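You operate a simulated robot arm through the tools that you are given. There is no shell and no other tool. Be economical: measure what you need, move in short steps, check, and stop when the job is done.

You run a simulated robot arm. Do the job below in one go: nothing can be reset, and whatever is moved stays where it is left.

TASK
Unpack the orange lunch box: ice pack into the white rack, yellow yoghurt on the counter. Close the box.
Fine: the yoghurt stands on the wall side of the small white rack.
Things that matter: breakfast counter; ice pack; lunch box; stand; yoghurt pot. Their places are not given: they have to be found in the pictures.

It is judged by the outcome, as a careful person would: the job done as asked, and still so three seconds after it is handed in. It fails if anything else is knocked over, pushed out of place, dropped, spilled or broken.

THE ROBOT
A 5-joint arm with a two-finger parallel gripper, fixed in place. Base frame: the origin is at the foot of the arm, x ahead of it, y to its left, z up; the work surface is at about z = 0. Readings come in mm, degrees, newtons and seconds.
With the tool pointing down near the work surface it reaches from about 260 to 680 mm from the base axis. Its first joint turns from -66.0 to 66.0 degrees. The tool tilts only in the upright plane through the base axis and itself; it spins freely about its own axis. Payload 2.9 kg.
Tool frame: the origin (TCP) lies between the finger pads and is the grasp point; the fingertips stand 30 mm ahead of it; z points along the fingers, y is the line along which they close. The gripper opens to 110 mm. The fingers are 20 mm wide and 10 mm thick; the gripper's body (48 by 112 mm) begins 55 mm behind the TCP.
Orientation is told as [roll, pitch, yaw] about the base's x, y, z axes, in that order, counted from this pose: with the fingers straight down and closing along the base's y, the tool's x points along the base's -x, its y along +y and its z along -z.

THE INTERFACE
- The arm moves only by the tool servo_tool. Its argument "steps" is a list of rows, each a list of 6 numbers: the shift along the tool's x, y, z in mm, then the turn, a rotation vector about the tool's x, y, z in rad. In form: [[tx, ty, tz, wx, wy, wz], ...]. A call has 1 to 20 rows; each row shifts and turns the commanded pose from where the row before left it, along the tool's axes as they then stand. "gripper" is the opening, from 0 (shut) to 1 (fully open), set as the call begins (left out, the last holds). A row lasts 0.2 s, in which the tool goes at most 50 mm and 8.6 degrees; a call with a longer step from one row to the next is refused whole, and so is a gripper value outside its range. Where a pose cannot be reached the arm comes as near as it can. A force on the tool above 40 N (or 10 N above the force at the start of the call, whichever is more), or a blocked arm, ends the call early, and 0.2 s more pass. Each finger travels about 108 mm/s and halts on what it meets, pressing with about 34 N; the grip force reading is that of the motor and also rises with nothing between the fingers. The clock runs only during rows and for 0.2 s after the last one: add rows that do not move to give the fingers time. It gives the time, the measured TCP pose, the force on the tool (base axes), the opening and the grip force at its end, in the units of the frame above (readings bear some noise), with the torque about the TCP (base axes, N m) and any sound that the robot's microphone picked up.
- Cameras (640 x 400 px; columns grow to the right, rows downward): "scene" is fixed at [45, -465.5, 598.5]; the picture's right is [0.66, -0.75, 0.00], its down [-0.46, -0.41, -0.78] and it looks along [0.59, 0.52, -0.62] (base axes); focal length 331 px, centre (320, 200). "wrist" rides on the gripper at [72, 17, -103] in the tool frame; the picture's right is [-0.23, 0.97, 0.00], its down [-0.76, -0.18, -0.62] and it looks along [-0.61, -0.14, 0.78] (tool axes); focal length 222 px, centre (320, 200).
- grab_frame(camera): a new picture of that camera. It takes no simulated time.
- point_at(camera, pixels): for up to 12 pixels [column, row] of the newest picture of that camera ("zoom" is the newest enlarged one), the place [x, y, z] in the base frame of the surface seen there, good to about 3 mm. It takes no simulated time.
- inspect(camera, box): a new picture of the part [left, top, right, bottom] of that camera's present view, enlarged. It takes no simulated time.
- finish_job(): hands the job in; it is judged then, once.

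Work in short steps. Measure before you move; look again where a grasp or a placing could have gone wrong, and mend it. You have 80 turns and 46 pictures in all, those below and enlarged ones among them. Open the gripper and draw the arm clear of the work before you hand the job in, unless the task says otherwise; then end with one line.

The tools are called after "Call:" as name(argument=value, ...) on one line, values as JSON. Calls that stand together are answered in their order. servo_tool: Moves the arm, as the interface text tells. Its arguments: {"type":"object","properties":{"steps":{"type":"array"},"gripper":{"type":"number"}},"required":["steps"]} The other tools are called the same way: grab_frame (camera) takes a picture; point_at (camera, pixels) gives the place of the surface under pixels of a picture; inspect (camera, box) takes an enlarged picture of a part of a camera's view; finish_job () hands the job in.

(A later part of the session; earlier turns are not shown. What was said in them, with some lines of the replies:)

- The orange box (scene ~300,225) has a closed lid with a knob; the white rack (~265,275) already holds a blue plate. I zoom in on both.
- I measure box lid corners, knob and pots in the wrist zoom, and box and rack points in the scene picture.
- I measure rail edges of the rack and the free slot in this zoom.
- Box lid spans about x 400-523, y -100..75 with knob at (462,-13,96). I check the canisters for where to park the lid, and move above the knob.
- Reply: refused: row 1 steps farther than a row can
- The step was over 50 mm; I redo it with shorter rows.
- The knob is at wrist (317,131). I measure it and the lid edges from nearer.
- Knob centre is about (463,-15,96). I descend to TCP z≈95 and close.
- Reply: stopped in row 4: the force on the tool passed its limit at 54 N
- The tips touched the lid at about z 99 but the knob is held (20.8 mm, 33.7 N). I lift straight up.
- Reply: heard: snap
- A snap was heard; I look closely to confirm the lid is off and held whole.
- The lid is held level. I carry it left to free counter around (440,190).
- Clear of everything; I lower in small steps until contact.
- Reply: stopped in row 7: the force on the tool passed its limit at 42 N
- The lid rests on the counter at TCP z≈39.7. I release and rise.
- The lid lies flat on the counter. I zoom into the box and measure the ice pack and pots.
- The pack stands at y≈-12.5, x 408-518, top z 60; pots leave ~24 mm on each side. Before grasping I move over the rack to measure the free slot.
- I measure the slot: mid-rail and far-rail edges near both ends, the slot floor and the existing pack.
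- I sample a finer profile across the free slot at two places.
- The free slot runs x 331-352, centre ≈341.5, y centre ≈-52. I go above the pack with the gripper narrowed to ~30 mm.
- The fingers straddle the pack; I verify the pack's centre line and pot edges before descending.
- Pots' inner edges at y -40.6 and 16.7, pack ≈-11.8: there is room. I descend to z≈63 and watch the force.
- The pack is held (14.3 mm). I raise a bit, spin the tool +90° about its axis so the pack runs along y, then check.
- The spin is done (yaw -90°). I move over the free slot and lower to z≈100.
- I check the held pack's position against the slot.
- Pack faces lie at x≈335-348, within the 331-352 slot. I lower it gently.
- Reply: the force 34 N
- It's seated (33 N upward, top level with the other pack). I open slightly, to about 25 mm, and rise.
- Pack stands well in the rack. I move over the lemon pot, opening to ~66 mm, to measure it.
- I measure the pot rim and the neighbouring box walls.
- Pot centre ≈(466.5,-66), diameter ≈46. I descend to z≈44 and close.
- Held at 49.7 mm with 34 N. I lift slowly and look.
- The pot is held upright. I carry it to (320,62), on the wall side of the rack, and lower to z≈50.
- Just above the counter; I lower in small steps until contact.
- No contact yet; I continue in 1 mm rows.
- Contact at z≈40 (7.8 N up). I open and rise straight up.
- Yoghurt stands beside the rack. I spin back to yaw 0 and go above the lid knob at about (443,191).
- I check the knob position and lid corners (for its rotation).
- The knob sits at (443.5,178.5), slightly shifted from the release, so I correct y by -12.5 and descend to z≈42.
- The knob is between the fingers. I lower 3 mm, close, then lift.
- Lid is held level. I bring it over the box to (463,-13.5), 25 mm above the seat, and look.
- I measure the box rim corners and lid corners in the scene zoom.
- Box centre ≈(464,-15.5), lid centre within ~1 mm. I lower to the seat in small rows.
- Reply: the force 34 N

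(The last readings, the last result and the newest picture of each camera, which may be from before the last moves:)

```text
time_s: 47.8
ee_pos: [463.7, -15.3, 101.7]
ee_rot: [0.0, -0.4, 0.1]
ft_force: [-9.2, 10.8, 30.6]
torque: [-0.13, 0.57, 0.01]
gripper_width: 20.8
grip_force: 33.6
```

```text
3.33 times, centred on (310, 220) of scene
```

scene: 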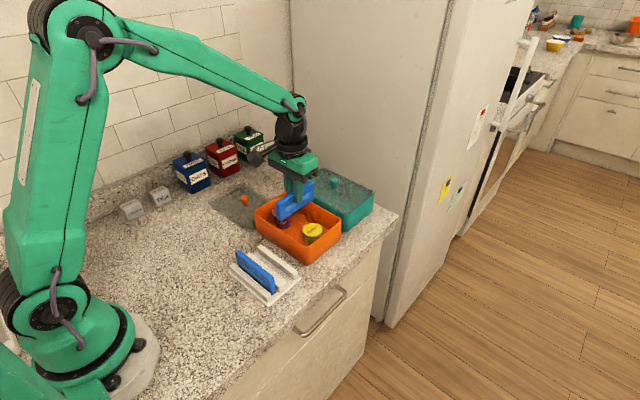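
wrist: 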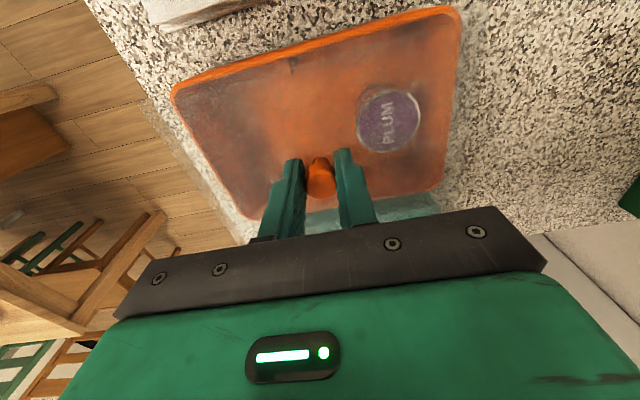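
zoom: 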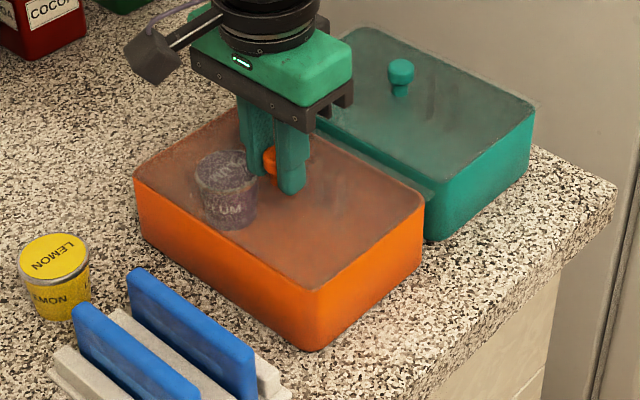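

The lid rests on the rim, 30 N, no snap yet (original seat was TCP 99). I press down further in 1 mm rows.

Call:
servo_tool(steps=[[0, 0, 1, 0, 0, 0], [0, 0, 1, 0, 0, 0], [0, 0, 1, 0, 0, 0], [0, 0, 1, 0, 0, 0]])

```text
time_s: 48.1
ee_pos: [463.3, -14.4, 101.2]
ee_rot: [0.0, -0.4, 0.1]
ft_force: [-3.4, 3.3, 4.1]
torque: [-0.26, 0.05, -0.01]
gripper_width: 20.6
grip_force: 34.1
stopped in row 1: the force on the tool passed its limit at 47 N (the readings are from after the stop); the commanded pose is now the measured one
```

47 N reached; grip height suggests the seat is at ≈100.6. I look closely at the rim for a gap.

Call:
inspect(camera="scene", box=[255, 195, 345, 255])

Call:
point_at(camera="zoom", pixels=[[100, 130], [200, 130], [300, 320], [420, 350], [500, 150], [560, 210], [330, 250]])

```text
6.67 times, centred on (300, 225) of scene
```

zoom: 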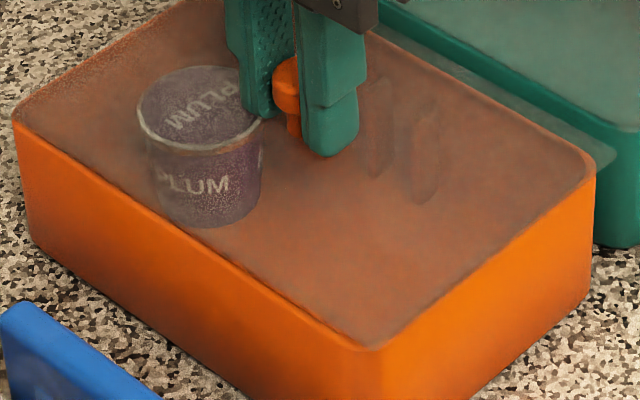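

```text
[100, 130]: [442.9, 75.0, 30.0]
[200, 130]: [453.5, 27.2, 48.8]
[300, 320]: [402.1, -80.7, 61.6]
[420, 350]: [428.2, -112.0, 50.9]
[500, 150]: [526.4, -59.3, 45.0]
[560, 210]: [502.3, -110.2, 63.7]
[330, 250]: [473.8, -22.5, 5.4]
```

The lid seems to overhang on the far (+x) side: a pale strip over the teal wall near (500,90). I check with the wrist camera and points.

Call:
point_at(camera="zoom", pixels=[[480, 75], [470, 85], [600, 150], [585, 160], [590, 180], [550, 130], [250, 275], [245, 268], [100, 190], [15, 115], [370, 350]])

Call:
inspect(camera="wrist", box=[150, 0, 490, 240])

```text
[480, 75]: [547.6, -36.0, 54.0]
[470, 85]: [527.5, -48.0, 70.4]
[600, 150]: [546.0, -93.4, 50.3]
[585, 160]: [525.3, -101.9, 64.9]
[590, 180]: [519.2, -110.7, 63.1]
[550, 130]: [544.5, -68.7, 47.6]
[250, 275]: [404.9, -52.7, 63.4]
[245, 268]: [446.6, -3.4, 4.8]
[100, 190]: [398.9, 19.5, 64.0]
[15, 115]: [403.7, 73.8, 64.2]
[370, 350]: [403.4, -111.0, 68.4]
```

```text
1.67 times, centred on (320, 120) of wrist
```

zoom: 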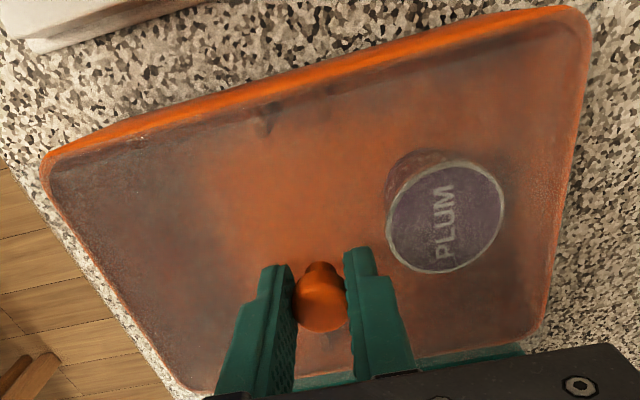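

To compare directly with the initial closed state I take the same crop as before.

Call:
inspect(camera="scene", box=[250, 170, 350, 270])

```text
4.00 times, centred on (300, 220) of scene
```

zoom: 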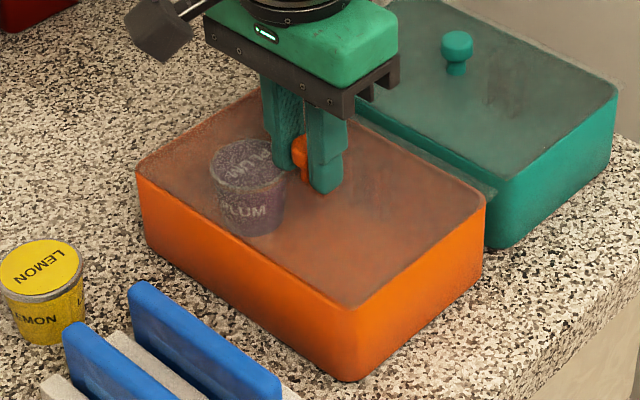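

The lid sits ~2-3 mm too far in +x relative to the box, and the earlier contact force (-9,+11) pointed to -x,+y. I lift 5 mm, shift -2.5 mm x and +1 mm y, and press again.

Call:
servo_tool(steps=[[0, 0, -5, 0, 0, 0], [2.5, 1, 0, 0, 0, 0], [0, 0, 3, 0, 0, 0], [0, 0, 1.5, 0, 0, 0], [0, 0, 1, 0, 0, 0], [0, 0, 1, 0, 0, 0]])

```text
time_s: 49.5
ee_pos: [460.4, -12.7, 100.7]
ee_rot: [0.0, -0.5, 0.1]
ft_force: [1.4, 1.7, 6.4]
torque: [0.28, 0.31, -0.02]
gripper_width: 20.3
grip_force: 33.6
```

Lower now with just 6 N; I press on.

Call:
servo_tool(steps=[[0, 0, 1, 0, 0, 0], [0, 0, 1, 0, 0, 0], [0, 0, 1, 0, 0, 0]])

```text
time_s: 50.2
ee_pos: [461.8, -13.7, 100.8]
ee_rot: [0.0, -0.5, 0.1]
ft_force: [-1.4, -0.1, 3.0]
torque: [0.21, -0.05, 0.05]
gripper_width: 20.6
grip_force: 34.2
stopped in row 3: the force on the tool passed its limit at 43 N (the readings are from after the stop); the commanded pose is now the measured one
```

No snap yet. I build force stepwise: hold just below the limit, then press further in the next call.

Call:
servo_tool(steps=[[0, 0, 1, 0, 0, 0], [0, 0, 0.8, 0, 0, 0], [0, 0, 0.3, 0, 0, 0]])

```text
time_s: 51.2
ee_pos: [462.0, -13.3, 99.8]
ee_rot: [-0.1, -0.5, 0.2]
ft_force: [-2.0, 0.0, 2.9]
torque: [0.22, -0.06, 0.1]
gripper_width: 20.5
grip_force: 33.8
stopped in row 3: the force on the tool passed its limit at 41 N (the readings are from after the stop); the commanded pose is now the measured one
```

Call:
servo_tool(steps=[[0, 0, 0.8, 0, 0, 0], [0, 0, 0.6, 0, 0, 0], [0, 0, 0, 0, 0, 0]])

```text
time_s: 52.0
ee_pos: [463.4, -12.4, 100.0]
ee_rot: [0.0, -0.6, 0.2]
ft_force: [-10.9, -0.5, 25.5]
torque: [0.24, 0.17, 0.02]
gripper_width: 20.3
grip_force: 34.0
```

25 N held; I keep adding small increments.

Call:
servo_tool(steps=[[0, 0, 0.4, 0, 0, 0], [0, 0, 0, 0, 0, 0]])

Call:
servo_tool(steps=[[0, 0, 0.5, 0, 0, 0], [0, 0, 0, 0, 0, 0]])

Call:
servo_tool(steps=[[0, 0, 0.5, 0, 0, 0], [0, 0, 0, 0, 0, 0]])

```text
time_s: 52.5
ee_pos: [463.2, -12.2, 101.4]
ee_rot: [-0.1, -0.8, 0.1]
ft_force: [-1.7, -0.2, 3.1]
torque: [0.18, -0.05, 0.05]
gripper_width: 20.5
grip_force: 34.1
stopped in row 2: the force on the tool passed its limit at 41 N (the readings are from after the stop); the commanded pose is now the measured one
```

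```text
time_s: 53.1
ee_pos: [462.3, -12.7, 99.2]
ee_rot: [0.0, -0.8, 0.0]
ft_force: [-2.7, -3.0, 12.4]
torque: [0.23, 0.12, 0.03]
gripper_width: 20.9
grip_force: 33.4
```

```text
time_s: 53.7
ee_pos: [463.0, -13.2, 99.2]
ee_rot: [0.1, -1.0, 0.1]
ft_force: [-10.0, -6.5, 32.5]
torque: [0.22, 0.1, -0.01]
gripper_width: 20.6
grip_force: 33.8
```

Still no snap at ~34 N. I release and rise to view the lid from above, unobstructed.

Call:
servo_tool(steps=[[0, 0, -1, 0, 0, 0], [0, 0, 0, 0, 0, 0], [0, 0, 0, 0, 0, 0]], gripper=0.5)

Call:
servo_tool(steps=[[0, 0, -20, 0, 0.012, 0], [0, 0, -35, 0, 0, 0], [0, 0, -35, 0, 0, 0], [15, 0, 0, 0, 0, 0], [0, 0, 0, 0, 0, 0]])

Call:
inspect(camera="wrist", box=[190, 20, 430, 200])

```text
time_s: 54.5
ee_pos: [462.4, -12.6, 100.2]
ee_rot: [0.0, -0.8, 0.2]
ft_force: [5.2, 0.4, 11.6]
torque: [0.01, -0.1, 0.04]
gripper_width: 51.7
grip_force: 0.0
```

```text
time_s: 55.7
ee_pos: [447.6, -13.2, 191.2]
ee_rot: [0.0, 0.0, 0.1]
ft_force: [-0.7, -0.4, -0.7]
torque: [0.02, 0.03, -0.03]
gripper_width: 54.9
grip_force: 0.1
heard: snap
```

```text
2.22 times, centred on (310, 110) of wrist
```

zoom: 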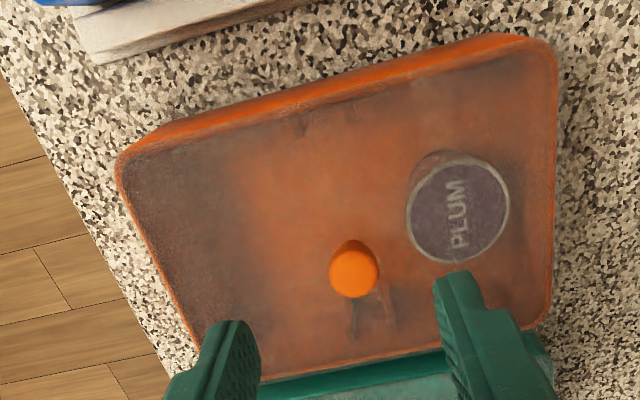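

A snap was heard as I rose. I measure the knob and lid edges to see whether the lid now sits as it did at first (knob top 96.8, centre (463,-15)).

Call:
point_at(camera="zoom", pixels=[[354, 262], [354, 285], [354, 273], [340, 273], [370, 273], [122, 160], [550, 55], [545, 315], [260, 375], [320, 95], [125, 175], [555, 180]])

Call:
inspect(camera="scene", box=[250, 170, 350, 270])

```text
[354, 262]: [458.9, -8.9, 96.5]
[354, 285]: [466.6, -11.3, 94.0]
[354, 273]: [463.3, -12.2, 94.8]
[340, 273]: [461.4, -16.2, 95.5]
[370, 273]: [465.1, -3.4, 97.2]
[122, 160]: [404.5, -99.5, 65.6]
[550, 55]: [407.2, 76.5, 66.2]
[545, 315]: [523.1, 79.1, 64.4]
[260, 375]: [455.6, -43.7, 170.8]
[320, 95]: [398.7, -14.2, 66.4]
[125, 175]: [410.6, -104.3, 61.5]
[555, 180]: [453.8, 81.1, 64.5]
```

```text
4.00 times, centred on (300, 220) of scene
```

zoom: 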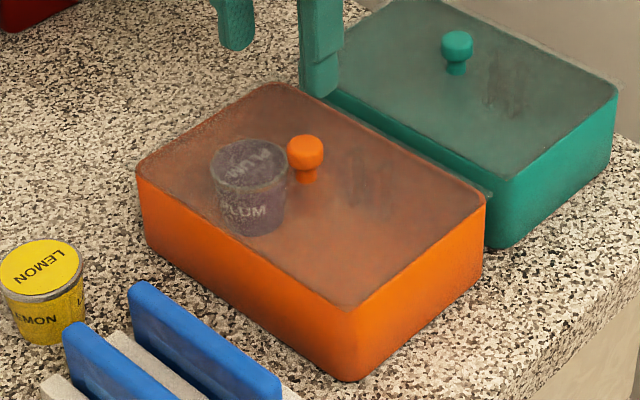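

The overhang strip is gone and the lid looks as in the first closed picture. To be sure it is latched, I press on the knob top with the closed fingers, letting the lid centre itself.

Call:
servo_tool(steps=[[-15, 1.5, 0, 0, 0, 0], [0, 0, 25, 0, 0, 0], [0, 0, 20, 0, 0, 0], [0, 0, 8, 0, 0, 0], [0, 0, 4, 0, 0, 0], [0, 0, 3, 0, 0, 0], [0, 0, 2, 0, 0, 0], [0, 0, 2, 0, 0, 0], [0, 0, 2, 0, 0, 0], [0, 0, 2, 0, 0, 0]], gripper=0.0)

```text
time_s: 57.9
ee_pos: [464.0, -11.6, 124.2]
ee_rot: [0.0, -0.2, 0.2]
ft_force: [-3.6, 0.3, 4.5]
torque: [-0.02, 0.1, -0.03]
gripper_width: 0.0
grip_force: 34.2
stopped in row 10: the force on the tool passed its limit at 43 N (the readings are from after the stop); the commanded pose is now the measured one
```

43 N pressed on the knob with no further snap or travel: it's latched. I rise, open the gripper, draw back and take a last look.

Call:
servo_tool(steps=[[0, 0, -30, 0, 0, 0], [0, 0, -40, 0, 0, 0], [0, 0, -40, 0, 0, 0], [0, 0, -40, 0, 0, 0], [0, 35, -20, 0, 0, 0], [0, 35, 0, 0, 0, 0], [0, 35, 0, 0, 0, 0], [0, 20, 0, 0, 0, 0], [0, 0, 0, 0, 0, 0]])

Call:
servo_tool(steps=[[0, 0, 0, 0, 0, 0], [0, 0, 0, 0, 0, 0], [0, 0, 0, 0, 0, 0], [0, 0, 0, 0, 0, 0]], gripper=1.0)

Call:
inspect(camera="scene", box=[170, 130, 400, 310])

```text
time_s: 59.9
ee_pos: [464.1, 113.5, 295.4]
ee_rot: [0.1, -0.2, 0.2]
ft_force: [-1.1, 0.5, -0.2]
torque: [0.01, 0.03, -0.01]
gripper_width: 0.0
grip_force: 33.8
```

```text
time_s: 60.9
ee_pos: [464.4, 111.9, 295.4]
ee_rot: [0.1, -0.2, 0.2]
ft_force: [-0.3, -0.1, 0.3]
torque: [0.02, 0.04, -0.01]
gripper_width: 110.0
grip_force: 0.0
```

```text
2.22 times, centred on (285, 220) of scene
```

zoom: 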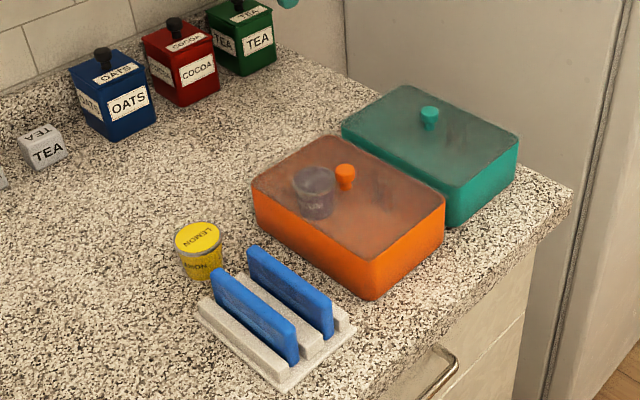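

The final picture shows the box closed with the plum pot inside. The ice pack stands in the rack, the lemon yoghurt is on its wall side, and the arm is clear, so I hand in.

Call:
finish_job()

```text
The job is handed in.
```

The ice pack is in the rack's free slot, the yellow lemon yoghurt stands on the counter on the wall side of the rack, and the orange lunch box is closed with the plum pot left inside (the box may have shifted a millimetre or so while I pressed the lid on).
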